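You operate a simulated robot arm through the tools that you are given. There is no shell and no other tool. Be economical: measure what you need, move in short steps, check, and stop when the job is done.

Carry out the task below with a simulated robot arm. There is one attempt and no reset: what you move stays moved.

JOB
Pump the sight glass clear of bubbles, then pump up into the green.
Fine: blue tank handle and white slider open first; slider shut for pressure, never past the green; tank shut at the end.

It is judged by the outcome, as a careful person would: the job done as asked, and still so three seconds after it is handed in. It fails if anything else is knocked over, pushed out of place, dropped, spilled or broken.

ROBOT AND FRAMES
A 6-joint arm with a two-finger parallel gripper, fixed in place. Base frame: the origin is at the foot of the arm, x ahead of it, y to its left, z up; the work surface is at about z = 866. Lengths are in mm, angles in degrees, forces in N, time in s.
With the tool pointing down near the work surface it reaches from about 240 to 640 mm from the base axis. Its first joint turns from -66.0 to 66.0 degrees. Payload 2.7 kg.
Tool frame: the origin (TCP) lies between the finger pads and is the grasp point; the fingertips stand 23 mm ahead of it; z points along the fingers, y is the line along which they close. Largest opening 94 mm; finger width 38, thickness 10; the body of the gripper, 54 by 96 mm, starts 39 mm behind the TCP.
Orientation is told as [roll, pitch, yaw] about the base's x, y, z axes, in that order, counted from this pose: with the fingers straight down and closing along the base's y, the tool's x points along the base's -x, its y along +y and its z along -z.

CONTROLS
- The arm moves only by the tool nudge_tool. Its argument "moves" is text: rows parted by semicolons, each of 7 numbers parted by spaces: the shift along the tool's x, y, z in units of 25 mm (1.0 is 25 mm), then the turn, a rotation vector about the tool's x, y, z in units of 5 degrees (1.0 is 5 degrees), then the gripper command, from -1 (shut) to 1 (fully open), values between in proportion. In form: tx ty tz ax ay az grip; .... A call has 1 to 8 rows; each row shifts and turns the commanded pose from where the row before left it, along the tool's axes as they then stand. A call with a number of a shift or a turn outside -1 to 1 is refused whole. Rows are played at 5 a second. More than 50 mm and 8.6 degrees between two rows, or a gripper value outside its range, and nothing of the call is played. Where a pose cannot be reached the arm comes as near as it can. A force on the tool above 70 N (or 10 N above the force at the start of the call, whichever is more), or a blocked arm, ends the call early, and 0.2 s more pass. Each finger travels about 45 mm/s and halts on what it meets, pressing with about 41 N; the grip force reading is that of the motor and also rises with nothing between the fingers. The clock runs only during rows and for 0.2 s after the last one: add rows that do not move to give the fingers time. The reply holds the time, the measured pose of the TCP, the force on the tool along the base axes, the opening and the grip force, in the units named above and with some noise.
- Cameras (640 x 400 px; columns grow to the right, rows downward): "scene" is fixed at [69.2, -426.6, 1405]; the picture's right is [0.83, -0.56, 0.00], its down [-0.32, -0.47, -0.82] and it looks along [0.46, 0.68, -0.57] (base axes); focal length 334 px, centre (320, 200). "wrist" rides on the gripper at [-39, 0, -44] in the tool frame; the picture's right is [0.00, -1.00, 0.00], its down [0.97, 0.00, -0.24] and it looks along [0.24, 0.00, 0.97] (tool axes); focal length 218 px, centre (320, 200).
- snapshot(camera): a new picture of that camera. It takes no simulated time.
- point_at(camera, pixels): for up to 12 pixels [column, row] of the newest picture of that camera ("zoom" is the newest enlarged one), the place [x, y, z] in the base frame of the surface seen there, good to about 2 mm. It takes no simulated time.
- close_up(camera, box): a new picture of the part [left, top, right, bottom] of that camera's present view, enlarged. It takes no simulated time.
- close_job(): hands the job in; it is judged then, once.

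Work in short steps. Measure before you move; look again where a grasp or a placing could have gone wrong, and mend it. You have 80 turns and 46 pictures in all, those below and enlarged ones among them. Open the gripper and draw the arm clear of the work before you hand the job in, unless the task says otherwise; then end with one line.

The tools are called after "Emit:" as name(argument=value, ...) on one line, values as JSON. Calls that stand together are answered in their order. nudge_tool: Moves the arm, as the interface text tells. Its arguments: {"type":"object","properties":{"moves":{"type":"string"}},"required":["moves"]} The other tools are called the same way: snapshot (camera) takes a picture; point_at (camera, pixels) gives the place of the surface under pixels of a picture; close_up (camera, box) takes an enlarged picture of a part of a camera's view; close_job () hands the job in.

At the start:

```text
time_s: 0.0
tcp_pos: [464.2, -8.0, 1188.3]
orientation: [0.0, 0.0, 0.0]
wrist_force: [0.6, -0.8, -0.3]
gripper_width: 94.0
gripper_force: 0.0
```

scene: 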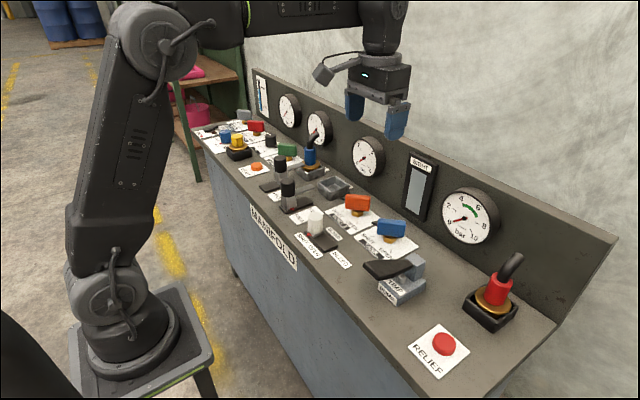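
wrist: 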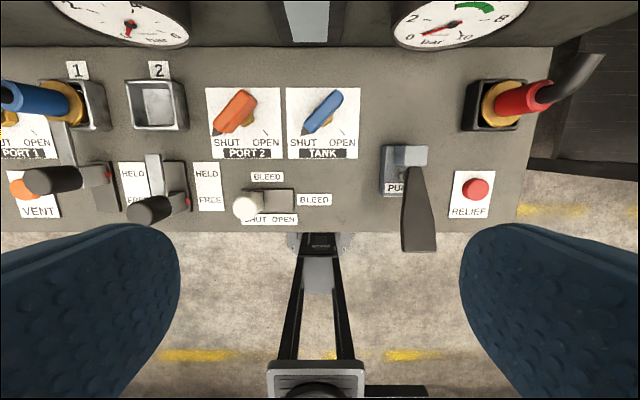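

The panel shows the tank handle (320,110), slider (245,207), pump lever (415,215) and relief button (475,188) in the wrist view. I'll enlarge these areas to read the labels.

Emit:
close_up(camera="wrist", box=[190, 60, 510, 260])

Emit:
close_up(camera="scene", box=[280, 140, 520, 310])

```text
2.00 times, centred on (350, 160) of wrist
```

zoom: 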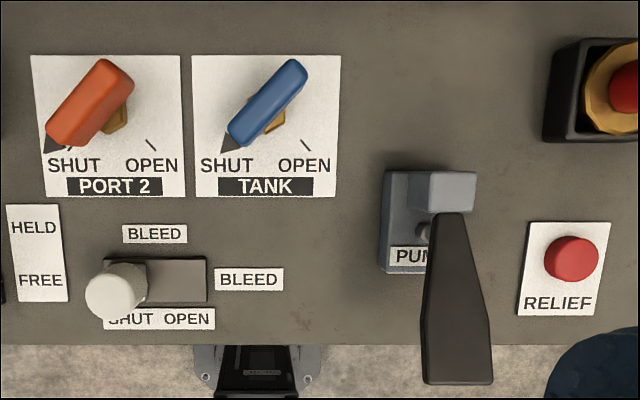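

```text
2.35 times, centred on (400, 225) of scene
```

zoom: 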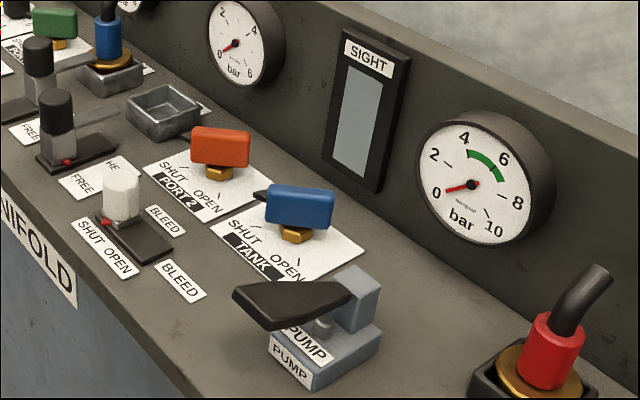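

Shut/open marks are readable: the tank pointer must turn about 90° counterclockwise seen from above, and the slider moves to picture right (-y). I'll measure the parts.

Emit:
point_at(camera="zoom", pixels=[[270, 190], [330, 195], [300, 206], [298, 236], [122, 172], [120, 200], [135, 235], [160, 245], [240, 295], [290, 290], [340, 290], [272, 325]])

Emit:
point_at(camera="wrist", pixels=[[335, 93], [308, 128], [323, 110], [245, 207], [280, 200], [292, 200], [405, 155], [415, 180], [407, 245], [434, 245], [418, 225], [475, 188]])

```text
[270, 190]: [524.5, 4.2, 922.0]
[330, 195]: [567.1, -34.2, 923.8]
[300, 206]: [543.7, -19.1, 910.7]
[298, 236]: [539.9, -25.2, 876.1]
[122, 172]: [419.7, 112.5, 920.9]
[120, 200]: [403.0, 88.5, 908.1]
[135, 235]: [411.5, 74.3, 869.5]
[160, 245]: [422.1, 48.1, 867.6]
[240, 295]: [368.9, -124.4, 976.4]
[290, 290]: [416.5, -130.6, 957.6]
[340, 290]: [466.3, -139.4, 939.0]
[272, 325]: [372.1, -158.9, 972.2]
```

```text
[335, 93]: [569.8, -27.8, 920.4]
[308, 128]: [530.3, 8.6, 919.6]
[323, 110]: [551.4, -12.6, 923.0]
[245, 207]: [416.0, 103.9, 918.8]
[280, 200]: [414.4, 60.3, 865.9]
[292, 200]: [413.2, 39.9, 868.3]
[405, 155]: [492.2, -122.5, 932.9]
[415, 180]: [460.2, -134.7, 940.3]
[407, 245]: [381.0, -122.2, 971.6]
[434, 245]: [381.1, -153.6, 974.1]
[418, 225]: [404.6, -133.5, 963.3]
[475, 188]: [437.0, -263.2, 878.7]
```

The tank handle blade runs from (530,8) to (570,-28), top z≈922. I'll move above it while turning to straddle the blade.

Emit:
nudge_tool(moves="-0.8 0 1 0 0 0 0.5; -0.8 0 1 0 0 0 0.5; -0.9 -0.1 1 0 0 0 0.5; -0.9 0 1 0 0 0 0.5; 0 0 1 0 0 1 0.5; 0 0 0 0 0 1 0.5; 0 0 0 0 0 1 0.5; 0 0 0 0 0 1 0.5")

Emit:
nudge_tool(moves="0 0 0 0 0 1 0.5; 0 0 0 0 0 1 0.5; 0 0 0 0 0 1 0.5; 0 0 0 0 0 1 0.5; 0 0 0 0 0 1 0.5; 0 0 0 0 0 0 0.5")

Emit:
snapshot(camera="wrist")

Emit:
snapshot(camera="scene")

```text
time_s: 1.8
tcp_pos: [549.6, -11.2, 1064.4]
orientation: [-0.1, 0.1, -20.1]
wrist_force: [0.1, 0.2, -1.2]
gripper_width: 70.7
gripper_force: 0.0
```

```text
time_s: 3.2
tcp_pos: [549.7, -10.9, 1064.5]
orientation: [0.0, 0.0, -45.1]
wrist_force: [0.6, 0.1, -0.6]
gripper_width: 70.3
gripper_force: 0.0
```

```text
41 pictures are left
```

wrist: 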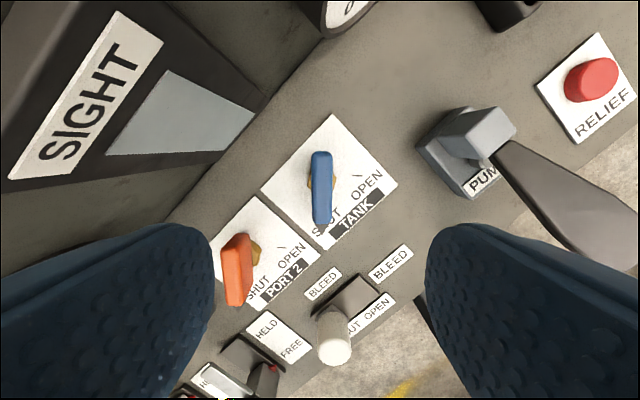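

```text
40 pictures are left
```

scene: 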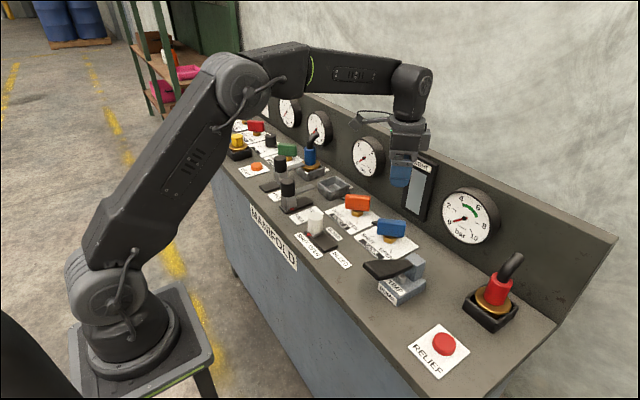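

The blade is vertical in the picture at (321,190), aligned. I'll measure the blade ends, the post and the backboard before descending.

Emit:
point_at(camera="wrist", pixels=[[321, 155], [321, 190], [321, 220], [313, 190], [330, 190], [309, 200], [334, 180], [180, 195], [270, 100], [240, 100]])

Emit:
point_at(camera="scene", pixels=[[385, 240], [390, 218], [405, 220], [395, 185], [448, 165], [465, 217], [385, 238]])

```text
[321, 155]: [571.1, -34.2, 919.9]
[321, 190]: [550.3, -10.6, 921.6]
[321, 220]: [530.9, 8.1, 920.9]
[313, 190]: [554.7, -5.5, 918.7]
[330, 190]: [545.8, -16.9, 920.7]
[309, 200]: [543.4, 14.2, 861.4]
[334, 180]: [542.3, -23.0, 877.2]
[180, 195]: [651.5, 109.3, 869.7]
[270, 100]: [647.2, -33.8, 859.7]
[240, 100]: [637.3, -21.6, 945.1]
```

```text
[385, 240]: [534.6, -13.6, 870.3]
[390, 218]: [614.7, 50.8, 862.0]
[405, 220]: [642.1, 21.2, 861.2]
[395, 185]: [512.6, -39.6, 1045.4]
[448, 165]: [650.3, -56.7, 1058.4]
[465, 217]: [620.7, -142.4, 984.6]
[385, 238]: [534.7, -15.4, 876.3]
```

Blade centre ≈(550,-12), backboard at x≈640, so there is clearance. I descend to z≈912 and close.

Emit:
nudge_tool(moves="0 0 1 0 0 0 0.5; 0 0 1 0 0 0 0.5; 0 0 1 0 0 0 0.5; 0 0 1 0 0 0 0.5; 0 0 1 0 0 0 0.5; 0 0 1 0 0 0 0.5; 0 0 0 0 0 0 0.5")

Emit:
nudge_tool(moves="0 0 0 0 0 0 -0.7; 0 0 0 0 0 0 -0.7; 0 0 0 0 0 0 -0.7; 0 0 0 0 0 0 -0.7; 0 0 0 0 0 0 -0.7")

```text
time_s: 4.8
tcp_pos: [548.7, -11.1, 913.1]
orientation: [0.0, 0.0, -45.1]
wrist_force: [-0.8, 0.1, 0.2]
gripper_width: 70.5
gripper_force: 0.1
```

```text
time_s: 6.0
tcp_pos: [548.0, -10.2, 913.7]
orientation: [0.0, 0.0, -45.1]
wrist_force: [-2.4, -2.3, 1.3]
gripper_width: 18.9
gripper_force: 45.4
```

The blade is gripped at 18.9 mm. Now I turn it counterclockwise (negative tool z) in 5° steps.

Emit:
nudge_tool(moves="0 0 0 0 0 -1 -0.7; 0 0 0 0 0 -1 -0.7; 0 0 0 0 0 -1 -0.7; 0 0 0 0 0 -1 -0.7; 0 0 0 0 0 -1 -0.7; 0 0 0 0 0 -1 -0.7; 0 0 0 0 0 -1 -0.7; 0 0 0 0 0 -1 -0.7")

Emit:
nudge_tool(moves="0 0 0 0 0 -1 -0.7; 0 0 0 0 0 -1 -0.7; 0 0 0 0 0 -1 -0.7; 0 0 0 0 0 -1 -0.7; 0 0 0 0 0 -1 -0.7; 0 0 0 0 0 -1 -0.7; 0 0 0 0 0 -1 -0.7; 0 0 0 0 0 -1 -0.7")

Emit:
nudge_tool(moves="0 0 0 0 0 -1 -0.7; 0 0 0 0 0 -1 -0.7; 0 0 0 0 0 0 -0.7")

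Emit:
snapshot(camera="scene")

```text
time_s: 7.8
tcp_pos: [547.8, -11.3, 913.7]
orientation: [-0.1, 0.5, -4.9]
wrist_force: [-33.5, -20.2, 15.6]
gripper_width: 18.8
gripper_force: 44.7
```

```text
time_s: 9.6
tcp_pos: [548.2, -13.6, 912.8]
orientation: [0.1, 0.4, 34.9]
wrist_force: [-16.3, -27.0, -0.9]
gripper_width: 18.8
gripper_force: 45.4
```

```text
time_s: 10.4
tcp_pos: [549.1, -14.1, 914.4]
orientation: [0.2, 0.3, 45.0]
wrist_force: [-17.8, -24.8, -3.8]
gripper_width: 18.8
gripper_force: 44.6
```

```text
39 pictures are left
```

scene: 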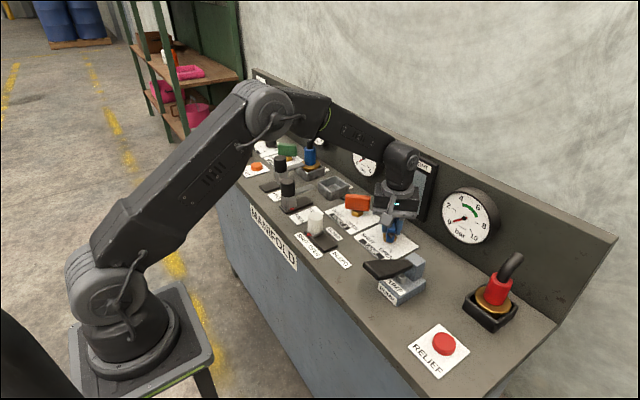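

The turn is made. I release, lift and look.

Emit:
nudge_tool(moves="0 0 0 0 0 0 0.5; 0 0 0 0 0 0 0.5; 0 0 0 0 0 0 0.5; 0 0 -1 0 0 0 0.5; 0 0 -1 0 0 0 0.5; 0 0 -1 0 0 0 0.5; 0 0 -1 0 0 0 0.5; 0 0 -1 0 0 0 0.5")

Emit:
snapshot(camera="wrist")

```text
time_s: 12.2
tcp_pos: [551.7, -11.2, 1041.1]
orientation: [0.0, 0.0, 45.0]
wrist_force: [0.1, 0.2, -0.1]
gripper_width: 70.3
gripper_force: 0.1
```

```text
38 pictures are left
```

wrist: 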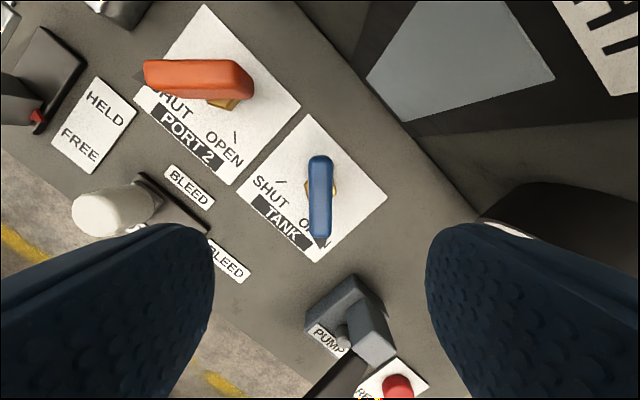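

The tank pointer is now at OPEN. Next I unrotate and move above the white slider knob near (416,100).

Emit:
nudge_tool(moves="0 0 0 0 0 1 0.2; 0 0 0 0 0 1 0.2; 0 0 0 0 0 1 0.2; 0 0 0 0 0 1 0.2; 0 0 0 0 0 1 0.2; 0 0 0 0 0 1 0.2; 0 0 0 0 0 1 0.2; 0 0 0 0 0 1 0.2")

Emit:
nudge_tool(moves="0.5 0.5 0 0 0 1 0.2; 1 0.8 0 0 0 0 0.2; 1 0.8 0 0 0 0 0.2; 1 0.8 0 0 0 0 0.2; 1 0.8 0 0 0 0 0.2; 0.9 0.6 0 0 0 0 0.2; 0 0 0 0 0 0 0.2")

Emit:
snapshot(camera="wrist")

```text
time_s: 14.0
tcp_pos: [550.5, -11.0, 1037.6]
orientation: [0.0, 0.0, 4.9]
wrist_force: [-0.3, 0.3, 0.3]
gripper_width: 56.3
gripper_force: 0.0
```

```text
time_s: 15.6
tcp_pos: [413.7, 97.3, 1037.9]
orientation: [-0.1, 0.0, 0.0]
wrist_force: [-0.8, 0.8, -0.3]
gripper_width: 56.5
gripper_force: 0.1
```

```text
37 pictures are left
```

wrist: 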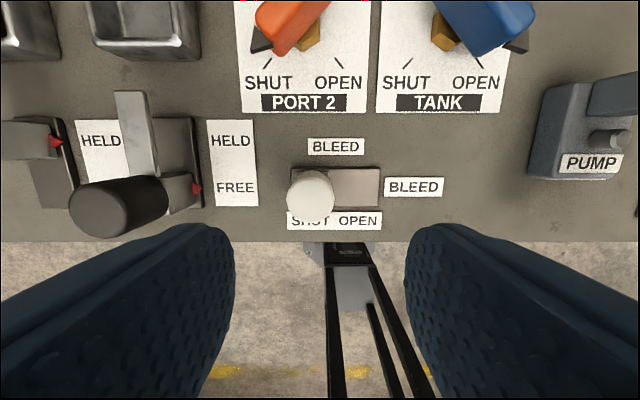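

Emit:
point_at(camera="wrist", pixels=[[310, 192], [290, 192], [331, 192], [310, 175], [310, 208], [355, 188], [377, 188], [300, 220], [358, 220]])

Emit:
close_up(camera="wrist", box=[260, 130, 420, 240])

```text
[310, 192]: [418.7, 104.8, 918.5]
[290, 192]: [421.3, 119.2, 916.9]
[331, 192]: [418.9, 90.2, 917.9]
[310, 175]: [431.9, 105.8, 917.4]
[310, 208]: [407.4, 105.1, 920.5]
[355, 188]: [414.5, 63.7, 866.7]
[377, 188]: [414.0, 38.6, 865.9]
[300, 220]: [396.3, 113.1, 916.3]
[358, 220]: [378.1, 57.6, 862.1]
```

```text
3.64 times, centred on (340, 185) of wrist
```

zoom: 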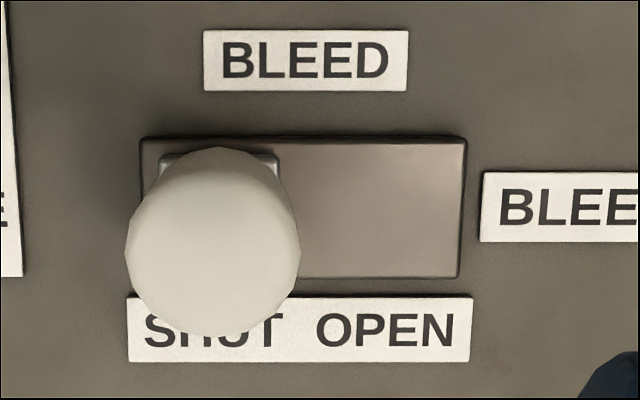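

Knob centre ≈(416,105), Ø30, top z≈919. I descend to z≈908 with fingers either side along y, and grip.

Emit:
nudge_tool(moves="-0.1 0.3 1 0 0 0 0.3; 0 0 1 0 0 0 0.3; 0 0 1 0 0 0 0.3; 0 0 1 0 0 0 0.3; 0 0 1 0 0 0 0.3; 0 0 0.1 0 0 0 0.3; 0 0 0 0 0 0 0.3")

Emit:
nudge_tool(moves="0 0 0 0 0 0 -0.45; 0 0 0 0 0 0 -0.45; 0 0 0 0 0 0 -0.45; 0 0 0 0 0 0 -0.45")

```text
time_s: 17.2
tcp_pos: [416.4, 103.5, 909.1]
orientation: [0.0, 0.0, 0.0]
wrist_force: [-0.2, -1.0, 0.0]
gripper_width: 61.0
gripper_force: 0.1
```

```text
time_s: 18.2
tcp_pos: [416.6, 103.8, 909.6]
orientation: [0.0, 0.1, 0.0]
wrist_force: [0.4, 2.0, -2.8]
gripper_width: 37.7
gripper_force: 45.3
```

Gripped at 37.7 mm. I slide toward OPEN (-y) in small steps, watching the force.

Emit:
nudge_tool(moves="0 -0.4 0 0 0 0 -0.45; 0 -0.4 0 0 0 0 -0.45; 0 -0.4 0 0 0 0 -0.45; 0 -0.2 0 0 0 0 -0.45; 0 0 0 0 0 0 -0.45")

Emit:
snapshot(camera="wrist")

```text
time_s: 19.4
tcp_pos: [416.7, 68.0, 909.0]
orientation: [-0.1, 0.3, -0.1]
wrist_force: [8.3, -2.1, -36.5]
gripper_width: 37.4
gripper_force: 45.2
```

```text
35 pictures are left
```

wrist: 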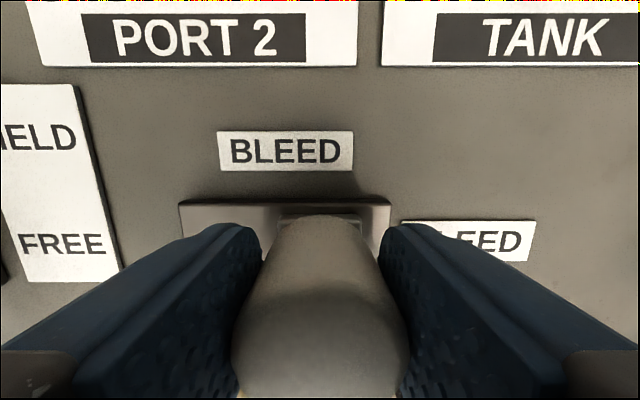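

The carriage (centre ~320) still has a little gap to the slot's right end (390). I push a little more.

Emit:
nudge_tool(moves="0 -0.16 0 0 0 0 -0.45; 0 -0.16 0 0 0 0 -0.45; 0 0 0 0 0 0 -0.45")

```text
time_s: 20.2
tcp_pos: [416.1, 60.4, 910.0]
orientation: [0.0, 0.2, 0.0]
wrist_force: [2.5, -0.9, -32.9]
gripper_width: 37.7
gripper_force: 45.1
```

Emit:
nudge_tool(moves="0 -0.12 0 0 0 0 -0.45; 0 -0.12 0 0 0 0 -0.45; 0 0 0 0 0 0 -0.45")

Emit:
snapshot(camera="wrist")

```text
time_s: 21.0
tcp_pos: [417.2, 59.7, 910.0]
orientation: [0.2, 0.1, 0.1]
wrist_force: [2.4, 50.9, -38.0]
gripper_width: 37.7
gripper_force: 45.1
```

```text
34 pictures are left
```

wrist: 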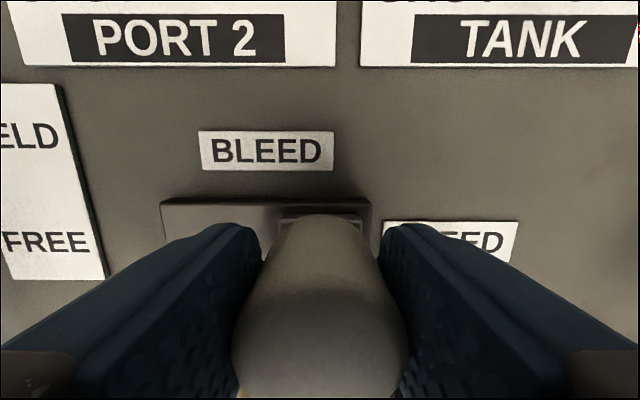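

End stop reached at y≈60 (50 N). I ease back, release, and lift, then move over toward the pump lever.

Emit:
nudge_tool(moves="0 0.24 0 0 0 0 -0.45; 0 0 0 0 0 0 0.3; 0 0 0 0 0 0 0.3; 0 0 0 0 0 0 0.3; 0 0 -1 0 0 0 0.3; 0 0 -1 0 0 0 0.3; 0 0 -1 0 0 0 0; 0 0 -1 0 0 0 -1")

Emit:
nudge_tool(moves="0.2 -1 -1 0 0 0 -1; 0.2 -1 0 0 0 0 -1; 0.2 -1 0 0 0 0 -1; 0.2 -1 0 0 0 0 -1; 0.2 -1 0 0 0 0 -1; 0.2 -1 0 0 0 0 -1; 0.2 -1 0 0 0 0 -1; 0 -0.92 0 0 0 0 -1")

Emit:
snapshot(camera="wrist")

Emit:
close_up(camera="scene", box=[280, 140, 520, 310])

```text
time_s: 22.8
tcp_pos: [416.9, 60.5, 1009.2]
orientation: [0.1, 0.0, 0.0]
wrist_force: [0.3, 0.2, 0.0]
gripper_width: 12.1
gripper_force: 0.0
```

```text
time_s: 24.6
tcp_pos: [381.5, -138.4, 1036.1]
orientation: [-0.1, -0.1, 0.1]
wrist_force: [-0.3, -0.1, 0.1]
gripper_width: 0.0
gripper_force: 40.7
```

```text
33 pictures are left
```

wrist: 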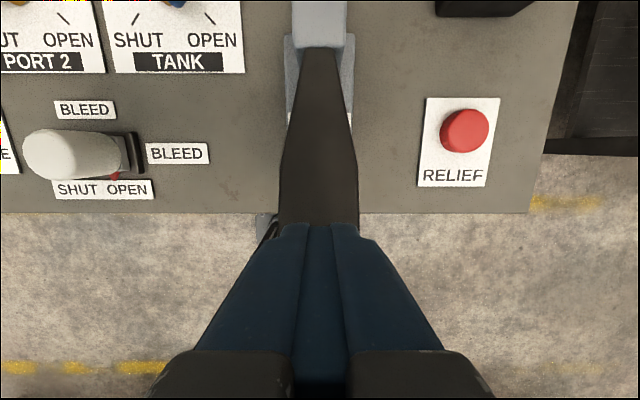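

```text
2.35 times, centred on (400, 225) of scene
```

zoom: 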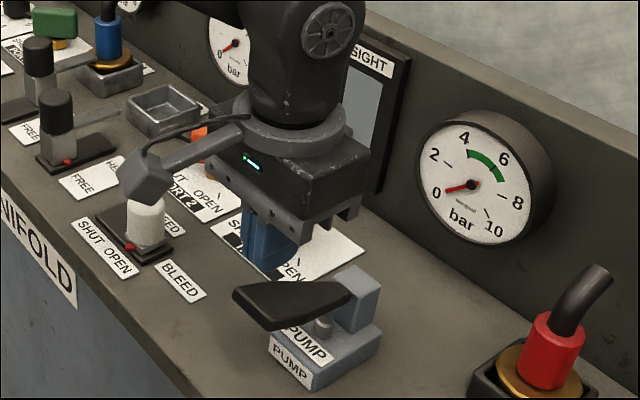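

Slider pointer is at OPEN and the closed fingers are aligned over the pump lever (320,190). I press down gradually to learn the stroke.

Emit:
nudge_tool(moves="0 0 0.8 0 0 0 -1; 0 0 0.8 0 0 0 -1; 0 0 0.4 0 0 0 -1; 0 0 0.4 0 0 0 -1; 0 0 0 0 0 0 -1")

Emit:
close_up(camera="scene", box=[280, 140, 520, 310])

```text
time_s: 25.8
tcp_pos: [383.0, -137.0, 974.9]
orientation: [0.0, -0.1, -0.1]
wrist_force: [0.7, 0.9, 1.7]
gripper_width: 0.0
gripper_force: 40.9
```

```text
2.35 times, centred on (400, 225) of scene
```

zoom: 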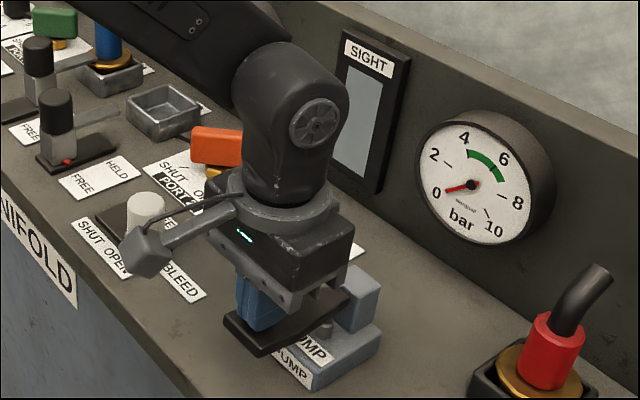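

The lever moves easily (~20 mm so far, 2 N). I continue down in small steps to find the end of stroke.

Emit:
nudge_tool(moves="0 0 0.4 0 0 0 -1; 0 0 0.4 0 0 0 -1; 0 0 0 0 0 0 -1")

Emit:
nudge_tool(moves="0 0 0.4 0 0 0 -1; 0 0 0.4 0 0 0 -1; 0 0 0 0 0 0 -1")

Emit:
close_up(camera="scene", box=[280, 140, 520, 310])

```text
time_s: 26.6
tcp_pos: [381.2, -139.0, 956.3]
orientation: [0.0, 0.0, 0.0]
wrist_force: [-1.3, 0.8, 1.8]
gripper_width: 0.2
gripper_force: 41.3
```

```text
time_s: 27.4
tcp_pos: [382.3, -138.2, 936.2]
orientation: [-0.2, -0.2, 0.0]
wrist_force: [-8.1, -1.5, 28.6]
gripper_width: 0.0
gripper_force: 40.6
```

```text
2.35 times, centred on (400, 225) of scene
```

zoom: 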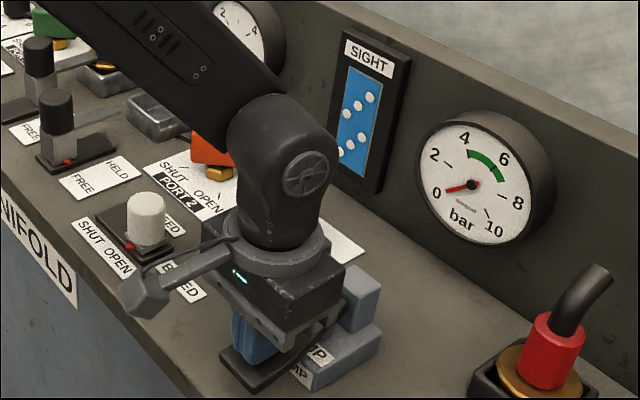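

End of stroke at TCP z≈937; the sight glass now shows fluid with bubbles. I raise to see whether the lever springs back.

Emit:
nudge_tool(moves="0 0 -0.8 0 0 0 -1; 0 0 -0.9 0 0 0 -1; 0 0 -0.9 0 0 0 -1; 0 0 0 0 0 0 -1")

Emit:
close_up(camera="scene", box=[280, 140, 520, 310])

```text
time_s: 28.4
tcp_pos: [381.6, -136.2, 1000.3]
orientation: [-0.1, 0.1, 0.0]
wrist_force: [-0.5, -0.2, 0.5]
gripper_width: 0.0
gripper_force: 41.0
```

```text
2.35 times, centred on (400, 225) of scene
```

zoom: 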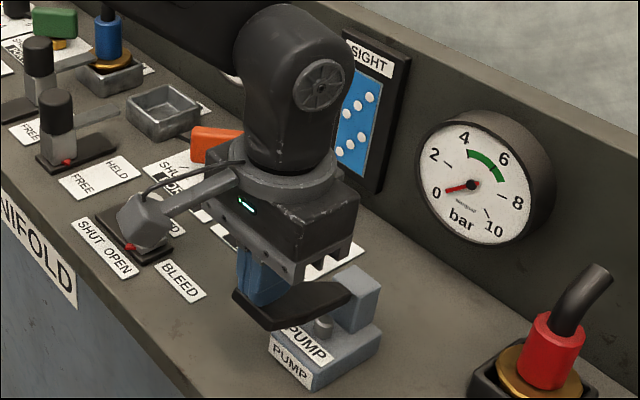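

The lever springs back by itself. I do two more strokes and check the sight glass and gauge.

Emit:
nudge_tool(moves="0 0 0.9 0 0 0 -1; 0 0 0.9 0 0 0 -1; 0 0 0.75 0 0 0 -1; 0 0 0 0 0 0 -1; 0 0 -0.9 0 0 0 -1; 0 0 -0.9 0 0 0 -1; 0 0 -0.75 0 0 0 -1; 0 0 0 0 0 0 -1")

Emit:
nudge_tool(moves="0 0 0.9 0 0 0 -1; 0 0 0.9 0 0 0 -1; 0 0 0.75 0 0 0 -1; 0 0 0 0 0 0 -1; 0 0 -0.9 0 0 0 -1; 0 0 -0.9 0 0 0 -1; 0 0 -0.75 0 0 0 -1; 0 0 0 0 0 0 -1")

Emit:
close_up(camera="scene", box=[280, 140, 520, 310])

```text
time_s: 30.2
tcp_pos: [381.9, -138.0, 1000.7]
orientation: [0.0, -0.1, 0.1]
wrist_force: [0.4, 0.3, -0.2]
gripper_width: 0.0
gripper_force: 41.3
```

```text
time_s: 32.0
tcp_pos: [380.2, -137.3, 1001.5]
orientation: [0.0, 0.0, 0.0]
wrist_force: [-0.5, 0.0, 0.4]
gripper_width: 0.0
gripper_force: 41.3
```

```text
2.35 times, centred on (400, 225) of scene
```

zoom: 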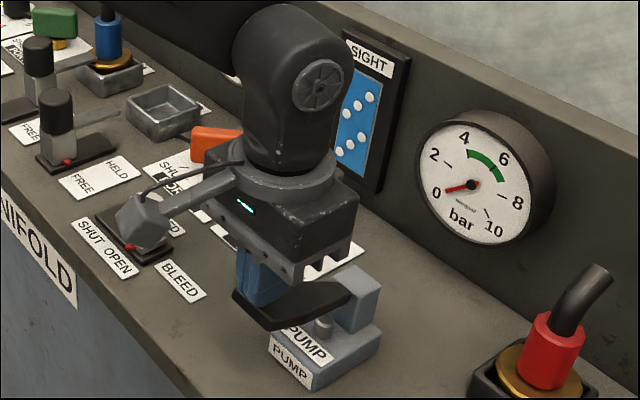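

Bubbles are still there and the gauge is at 0. I do three more strokes, slightly deeper.

Emit:
nudge_tool(moves="0 0 0.9 0 0 0 -1; 0 0 0.9 0 0 0 -1; 0 0 0.8 0 0 0 -1; 0 0 0 0 0 0 -1; 0 0 -0.9 0 0 0 -1; 0 0 -0.9 0 0 0 -1; 0 0 -0.8 0 0 0 -1; 0 0 0 0 0 0 -1")

Emit:
nudge_tool(moves="0 0 0.9 0 0 0 -1; 0 0 0.9 0 0 0 -1; 0 0 0.8 0 0 0 -1; 0 0 0 0 0 0 -1; 0 0 -0.9 0 0 0 -1; 0 0 -0.9 0 0 0 -1; 0 0 -0.8 0 0 0 -1; 0 0 0 0 0 0 -1")

Emit:
nudge_tool(moves="0 0 0.9 0 0 0 -1; 0 0 0.9 0 0 0 -1; 0 0 0.8 0 0 0 -1; 0 0 0 0 0 0 -1")

Emit:
close_up(camera="scene", box=[280, 140, 520, 310])

```text
time_s: 33.8
tcp_pos: [380.2, -138.5, 1003.3]
orientation: [0.0, 0.0, 0.1]
wrist_force: [-1.0, 0.5, 0.4]
gripper_width: 0.1
gripper_force: 41.0
```

```text
time_s: 35.6
tcp_pos: [381.7, -136.6, 1000.9]
orientation: [0.0, 0.0, 0.0]
wrist_force: [1.1, 0.4, 0.3]
gripper_width: 0.2
gripper_force: 40.4
```

```text
time_s: 36.6
tcp_pos: [381.0, -138.6, 937.7]
orientation: [0.0, -0.1, 0.1]
wrist_force: [-2.4, 7.1, 14.5]
gripper_width: 0.0
gripper_force: 41.0
```

```text
2.35 times, centred on (400, 225) of scene
```

zoom: 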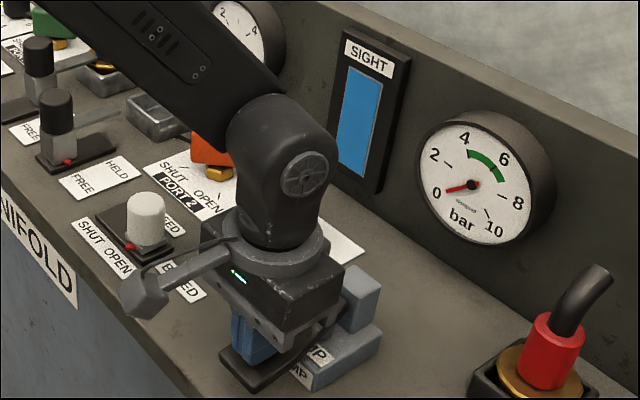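

The sight glass is solid blue with no bubbles. I raise off, check again, and go to the slider at (416,61).

Emit:
nudge_tool(moves="0 0 -0.9 0 0 0 -1; 0 0 -0.9 0 0 0 -1; 0 0 -0.9 0 0 0 -1; 0 0 -1 0 0 0 -1; 0 0 -0.4 0 0 0 -1; 0 0.5 0 0 0 0 -1; -0.4 0.5 0 0 0 0 -0.5; -0.4 1 0 0 0 0 0")

Emit:
nudge_tool(moves="-0.2 1 0 0 0 0 0.3; -0.2 1 0 0 0 0 0.3; -0.1 1 0 0 0 0 0.3; -0.1 1 0 0 0 0 0.3; 0 1 0 0 0 0 0.3; 0 0.95 0 0 0 0 0.3; 0 0 0 0 0 0 0.3")

Emit:
snapshot(camera="wrist")

Emit:
close_up(camera="scene", box=[280, 140, 520, 310])

```text
time_s: 38.4
tcp_pos: [402.3, -88.3, 1039.0]
orientation: [0.0, 0.0, 0.0]
wrist_force: [-1.0, 1.0, 0.0]
gripper_width: 47.3
gripper_force: 0.3
```

```text
time_s: 40.0
tcp_pos: [416.6, 60.8, 1038.7]
orientation: [0.0, 0.0, 0.0]
wrist_force: [0.7, -0.1, 0.2]
gripper_width: 61.3
gripper_force: 0.1
```

```text
26 pictures are left
```

wrist: 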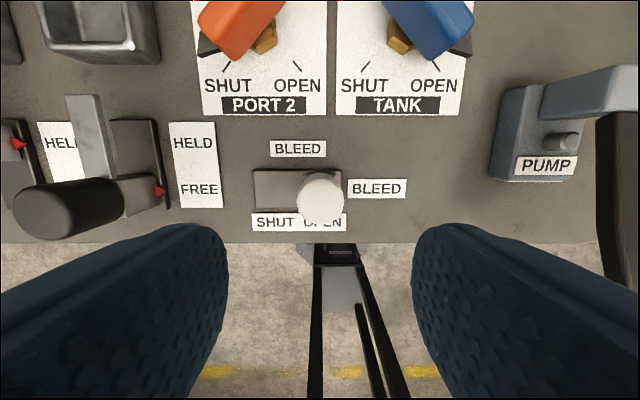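

```text
2.35 times, centred on (400, 225) of scene
```

zoom: 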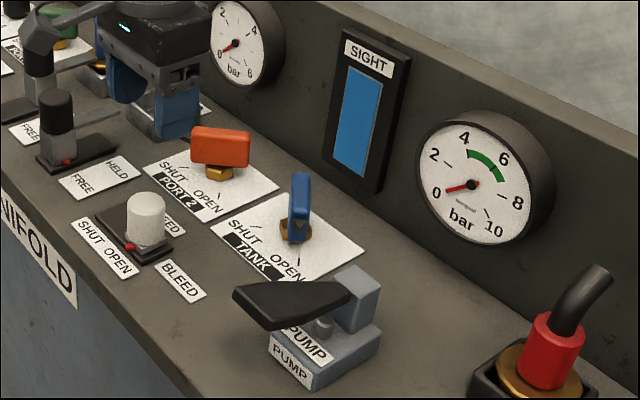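

Glass still clear, knob centred at (320,200). I descend, grip and slide to SHUT.

Emit:
nudge_tool(moves="0 0 1 0 0 0 0.3; 0 0 1 0 0 0 0.3; 0 0 1 0 0 0 0.3; 0 0 1 0 0 0 0.3; 0 0 1 0 0 0 0.3; 0 0 0.15 0 0 0 0.3; 0 0 0 0 0 0 0.3")

Emit:
nudge_tool(moves="0 0 0 0 0 0 -0.45; 0 0 0 0 0 0 -0.45; 0 0 0 0 0 0 -0.45; 0 0.4 0 0 0 0 -0.45; 0 0.4 0 0 0 0 -0.45; 0 0.4 0 0 0 0 -0.45; 0 0.4 0 0 0 0 -0.45; 0 0 0 0 0 0 -0.45")

Emit:
nudge_tool(moves="0 0.15 0 0 0 0 -0.45; 0 0.1 0 0 0 0 -0.45; 0 0 0 0 0 0 -0.45")

```text
time_s: 41.6
tcp_pos: [416.5, 61.2, 910.0]
orientation: [0.0, 0.0, 0.0]
wrist_force: [-0.3, 0.2, 0.5]
gripper_width: 61.0
gripper_force: 0.1
```

```text
time_s: 43.4
tcp_pos: [416.1, 101.5, 911.2]
orientation: [0.0, 0.0, 0.0]
wrist_force: [-11.1, 2.6, 17.9]
gripper_width: 37.5
gripper_force: 44.6
```

```text
time_s: 44.2
tcp_pos: [416.5, 105.0, 910.2]
orientation: [-0.1, 0.1, 0.0]
wrist_force: [-14.5, -30.2, 20.4]
gripper_width: 37.7
gripper_force: 44.9
```

Shut stop reached at y≈105 (-30 N). I ease off, release, lift, and return over the pump lever.

Emit:
nudge_tool(moves="0 -0.08 0 0 0 0 -0.45; 0 0 0 0 0 0 0.3; 0 0 0 0 0 0 0.3; 0 0 0 0 0 0 0.3; 0 0 -1 0 0 0 0.3; 0 0 -1 0 0 0 0.3; 0 0 -1 0 0 0 0; 0 0 -1 0 0 0 -1")

Emit:
nudge_tool(moves="0.2 -1 -1 0 0 0 -1; 0.2 -1 0 0 0 0 -1; 0.2 -1 0 0 0 0 -1; 0.2 -1 0 0 0 0 -1; 0.2 -1 0 0 0 0 -1; 0.2 -1 0 0 0 0 -1; 0.2 -1 0 0 0 0 -1; 0 -0.9 0 0 0 0 -1")

Emit:
nudge_tool(moves="0 -0.9 0 0 0 0 -1; 0 -0.9 0 0 0 0 -1; 0 0 0 0 0 0 -1")

Emit:
snapshot(camera="wrist")

```text
time_s: 46.0
tcp_pos: [417.2, 105.6, 1010.9]
orientation: [0.1, -0.1, 0.0]
wrist_force: [0.0, 0.2, -0.3]
gripper_width: 12.1
gripper_force: 0.0
```

```text
time_s: 47.8
tcp_pos: [382.8, -91.9, 1035.9]
orientation: [0.1, 0.0, 0.0]
wrist_force: [0.4, 0.8, 0.2]
gripper_width: 0.1
gripper_force: 40.7
```

```text
time_s: 48.6
tcp_pos: [382.9, -135.8, 1035.8]
orientation: [0.0, 0.0, 0.1]
wrist_force: [-0.5, 0.2, -0.5]
gripper_width: 0.0
gripper_force: 40.7
```

```text
24 pictures are left
```

wrist: 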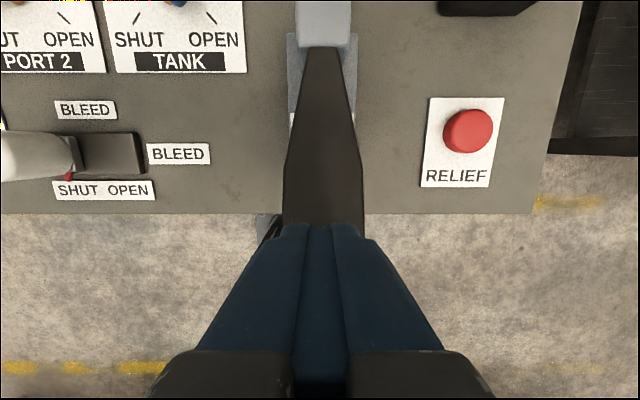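

Slider shut. I do the first pressure stroke in part, then check the gauge.

Emit:
nudge_tool(moves="0 -0.08 0.8 0 0 0 -1; 0 0 0.6 0 0 0 -1; 0 0 0.8 0 0 0 -1; 0 0 0.8 0 0 0 -1; 0 0 0 0 0 0 -1")

Emit:
close_up(camera="scene", box=[320, 140, 520, 260])

```text
time_s: 49.8
tcp_pos: [381.9, -138.4, 958.2]
orientation: [0.0, -0.1, 0.1]
wrist_force: [-0.5, 0.4, 2.4]
gripper_width: 0.0
gripper_force: 41.4
```

```text
3.20 times, centred on (420, 200) of scene
```

zoom: 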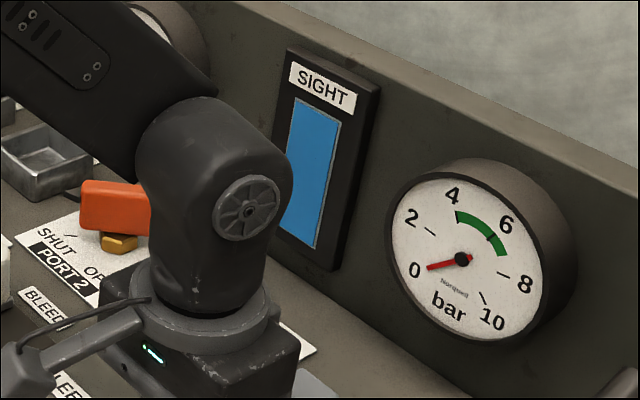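

Needle still at 0 at half stroke. I finish the stroke.

Emit:
nudge_tool(moves="0 0 0.4 0 0 0 -1; 0 0 0.45 0 0 0 -1; 0 0 0 0 0 0 -1")

Emit:
close_up(camera="scene", box=[320, 140, 520, 260])

```text
time_s: 50.6
tcp_pos: [381.1, -140.0, 938.4]
orientation: [0.1, -0.1, 0.0]
wrist_force: [1.0, -2.0, 4.4]
gripper_width: 0.0
gripper_force: 40.6
```

```text
3.20 times, centred on (420, 200) of scene
```

zoom: 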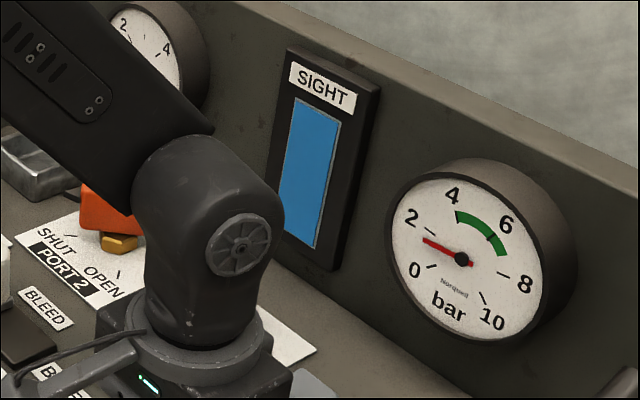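

One stroke gives about 1.5 bar. I do another full stroke and check.

Emit:
nudge_tool(moves="0 0 -0.9 0 0 0 -1; 0 0 -0.9 0 0 0 -1; 0 0 -0.75 0 0 0 -1; 0 0 0 0 0 0 -1; 0 0 0.9 0 0 0 -1; 0 0 0.9 0 0 0 -1; 0 0 0.75 0 0 0 -1; 0 0 0 0 0 0 -1")

Emit:
close_up(camera="scene", box=[320, 140, 520, 260])

```text
time_s: 52.4
tcp_pos: [382.0, -138.4, 937.8]
orientation: [0.0, -0.2, 0.0]
wrist_force: [0.0, -3.5, 5.7]
gripper_width: 0.1
gripper_force: 40.6
```

```text
3.20 times, centred on (420, 200) of scene
```

zoom: 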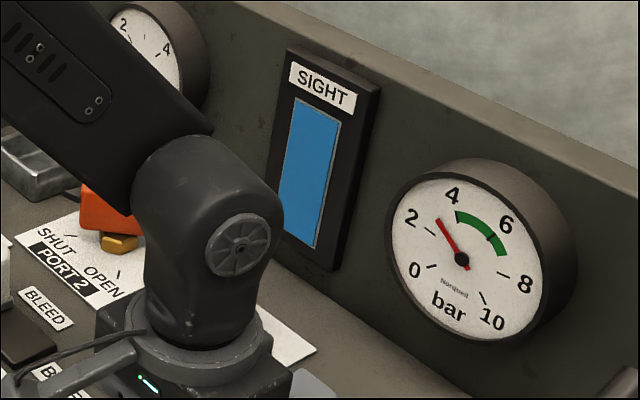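

Now about 3 bar; one more stroke should land just inside the green (≈4.6).

Emit:
nudge_tool(moves="0 0 -0.9 0 0 0 -1; 0 0 -0.9 0 0 0 -1; 0 0 -0.75 0 0 0 -1; 0 0 0 0 0 0 -1; 0 0 0.9 0 0 0 -1; 0 0 0.9 0 0 0 -1; 0 0 0.75 0 0 0 -1; 0 0 0 0 0 0 -1")

Emit:
close_up(camera="scene", box=[420, 170, 520, 250])

```text
time_s: 54.2
tcp_pos: [381.2, -139.0, 941.2]
orientation: [0.0, -0.1, -0.1]
wrist_force: [-2.7, 0.8, 4.2]
gripper_width: 0.0
gripper_force: 40.8
```

```text
5.00 times, centred on (470, 210) of scene
```

zoom: 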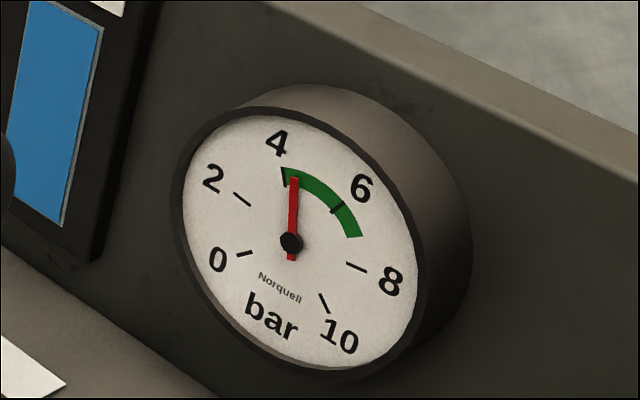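

Needle is just inside the green (~4.4). I raise off the lever, wait, and check whether it holds.

Emit:
nudge_tool(moves="0 0 -0.9 0 0 0 -1; 0 0 -0.9 0 0 0 -1; 0 0 -0.75 0 0 0 -1; 0 0 0 0 0 0 -1; 0 0 0 0 0 0 -1; 0 0 0 0 0 0 -1; 0 0 0 0 0 0 -1; 0 0 0 0 0 0 -1")

Emit:
close_up(camera="scene", box=[420, 170, 520, 250])

```text
time_s: 56.0
tcp_pos: [382.3, -138.5, 1001.9]
orientation: [0.0, 0.0, 0.0]
wrist_force: [-0.4, 0.9, 0.0]
gripper_width: 0.1
gripper_force: 40.7
```

```text
5.00 times, centred on (470, 210) of scene
```

zoom: 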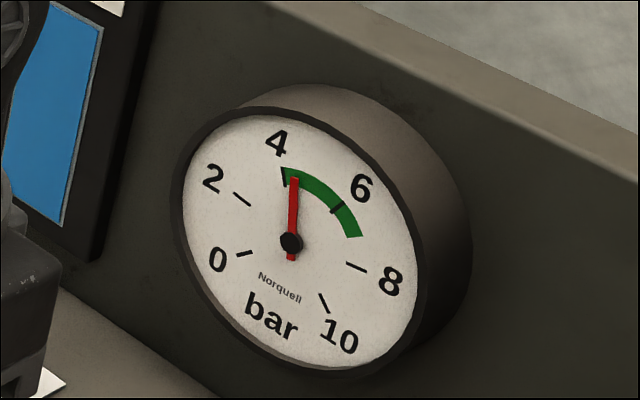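

Pressure holds. Now I lift and go to the tank handle, turning to yaw +45.

Emit:
nudge_tool(moves="0 0 -1 0 0 0 -1; 0 0 -0.6 0 0 0 -1; -1 0.8 0 0 0 0 0; -1 0.8 0 0 0 0 0.5; -1 0.8 0 0 0 0 0.5; -1 0.8 0 0 0 0 0.5; -1 0.8 0 0 0 0 0.5; -1 0.8 0 0 0 0 0.5")

Emit:
nudge_tool(moves="-0.7 0.2 0 0 0 0 0.5; 0 0 0 0 0 -1 0.5; 0 0 0 0 0 -1 0.5; 0 0 0 0 0 -1 0.5; 0 0 0 0 0 -1 0.5; 0 0 0 0 0 -1 0.5; 0 0 0 0 0 -1 0.5; 0 0 0 0 0 -1 0.5")

Emit:
nudge_tool(moves="0 0 0 0 0 -1 0.5; 0 0 0 0 0 -1 0.5; 0 0 0 0 0 0 0.5")

Emit:
snapshot(camera="wrist")

```text
time_s: 57.8
tcp_pos: [532.2, -18.8, 1040.6]
orientation: [0.0, 0.0, 0.0]
wrist_force: [0.2, 0.5, -0.3]
gripper_width: 70.2
gripper_force: 0.1
```

```text
time_s: 59.6
tcp_pos: [548.9, -13.1, 1042.9]
orientation: [0.0, 0.1, 35.1]
wrist_force: [0.7, 0.0, -0.4]
gripper_width: 70.6
gripper_force: 0.0
```

```text
time_s: 60.4
tcp_pos: [549.2, -13.8, 1042.6]
orientation: [0.0, 0.0, 45.2]
wrist_force: [-0.4, 0.5, -0.7]
gripper_width: 70.5
gripper_force: 0.1
```

```text
18 pictures are left
```

wrist: 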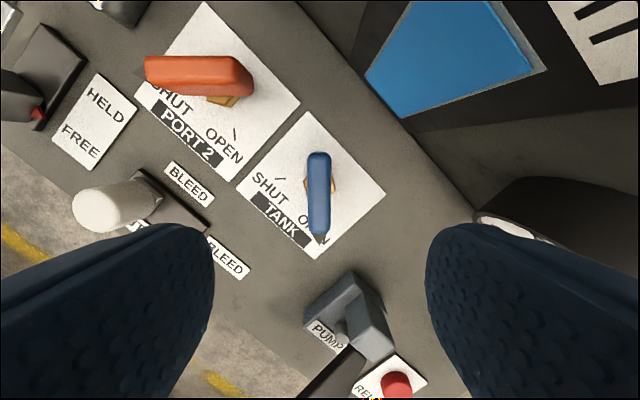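

Blade is centred at (318,190) between the fingers. I descend, grip, and turn clockwise 90°.

Emit:
nudge_tool(moves="0 0 1 0 0 0 0.5; 0 0 1 0 0 0 0.5; 0 0 1 0 0 0 0.5; 0 0 1 0 0 0 0.5; 0 0 1 0 0 0 0.5; 0 0 0.2 0 0 0 0.5; 0 0 0 0 0 0 0.5")

Emit:
nudge_tool(moves="0 0 0 0 0 0 -0.7; 0 0 0 0 0 0 -0.7; 0 0 0 0 0 0 -0.7; 0 0 0 0 0 0 -0.7; 0 0 0 0 0 0 -0.7")

Emit:
nudge_tool(moves="0 0 0 0 0 1 -0.7; 0 0 0 0 0 1 -0.7; 0 0 0 0 0 1 -0.7; 0 0 0 0 0 1 -0.7; 0 0 0 0 0 1 -0.7; 0 0 0 0 0 1 -0.7; 0 0 0 0 0 1 -0.7; 0 0 0 0 0 1 -0.7")

Emit:
nudge_tool(moves="0 0 0 0 0 1 -0.7; 0 0 0 0 0 1 -0.7; 0 0 0 0 0 1 -0.7; 0 0 0 0 0 1 -0.7; 0 0 0 0 0 1 -0.7; 0 0 0 0 0 1 -0.7; 0 0 0 0 0 1 -0.7; 0 0 0 0 0 1 -0.7")

Emit:
nudge_tool(moves="0 0 0 0 0 1 -0.7; 0 0 0 0 0 1 -0.7; 0 0 0 0 0 0 -0.7")

```text
time_s: 62.0
tcp_pos: [550.3, -13.3, 912.9]
orientation: [0.0, 0.1, 45.0]
wrist_force: [-0.8, 0.0, -1.4]
gripper_width: 70.3
gripper_force: 0.1
```

```text
time_s: 63.2
tcp_pos: [548.1, -12.9, 914.1]
orientation: [0.1, 0.0, 45.1]
wrist_force: [-7.7, 4.9, 2.1]
gripper_width: 18.9
gripper_force: 45.5
```

```text
time_s: 65.0
tcp_pos: [548.3, -14.1, 912.5]
orientation: [0.0, -0.1, 4.9]
wrist_force: [-16.5, 14.0, 8.0]
gripper_width: 19.0
gripper_force: 45.4
```

```text
time_s: 66.8
tcp_pos: [549.0, -13.1, 912.2]
orientation: [0.1, -0.1, -35.0]
wrist_force: [-3.8, 21.9, 5.9]
gripper_width: 18.9
gripper_force: 44.5
```

```text
time_s: 67.6
tcp_pos: [548.7, -11.7, 913.5]
orientation: [0.1, 0.0, -44.9]
wrist_force: [-3.1, 23.9, 4.5]
gripper_width: 19.0
gripper_force: 45.2
```

Turned back to the original angle. I release, lift, and withdraw clear toward the start pose.

Emit:
nudge_tool(moves="0 0 0 0 0 0 0.5; 0 0 0 0 0 0 0.5; 0 0 0 0 0 0 0.5; 0 0 -1 0 0 0 0.5; 0 0 -1 0 0 0 0.5; 0 0 -1 0 0 0 0.5; 0 0 -1 0 0 0 0.5; 0 0 -1 0 0 0 0.5")

Emit:
nudge_tool(moves="0 0 -1 0 0 0 0.5; 0 0 -1 0 0 0 1; 0 0 -1 0 0 0 1; 0 0 -1 0 0 0 1; 1 0 -1 0 0 0 1; 1 0 0 0 0 0 1; 1 0 0 0 0 0 1; 0 0 0 0 0 0 1")

Emit:
snapshot(camera="wrist")

Emit:
close_up(camera="scene", box=[280, 140, 520, 310])

Emit:
close_up(camera="scene", box=[420, 170, 520, 250])

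```text
time_s: 69.4
tcp_pos: [547.9, -13.9, 1037.2]
orientation: [0.0, -0.1, -45.0]
wrist_force: [0.3, -0.7, -0.4]
gripper_width: 70.6
gripper_force: 0.0
```

```text
time_s: 71.2
tcp_pos: [497.2, 37.4, 1163.2]
orientation: [0.0, 0.0, -45.1]
wrist_force: [0.0, -0.2, 0.6]
gripper_width: 93.8
gripper_force: 0.0
```

```text
17 pictures are left
```

wrist: 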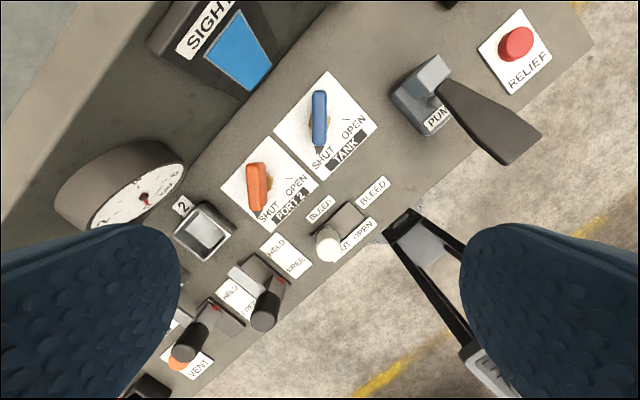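

```text
2.35 times, centred on (400, 225) of scene
```

zoom: 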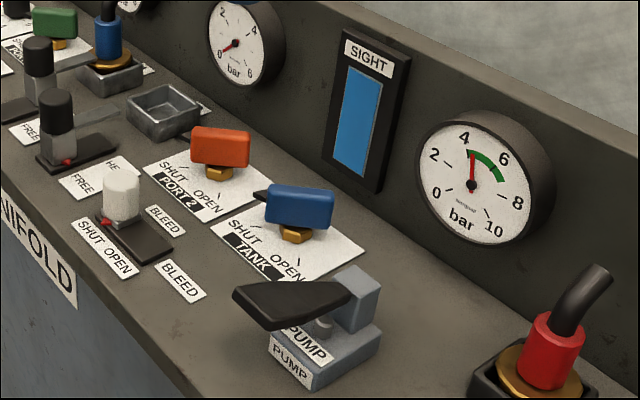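

```text
5.00 times, centred on (470, 210) of scene
```

zoom: 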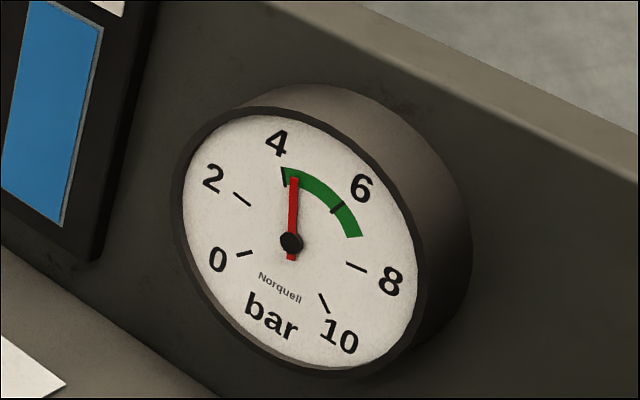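

The glass is clear, the needle has held in the green, slider and tank are both shut, and the arm is clear. I hand in the job.

Emit:
close_job()

```text
The job is handed in.
```

The sight glass is clear of bubbles, and the gauge is holding at about 4.4 bar, just inside the lower end of the green. The slider and tank are shut, and the arm is drawn clear.
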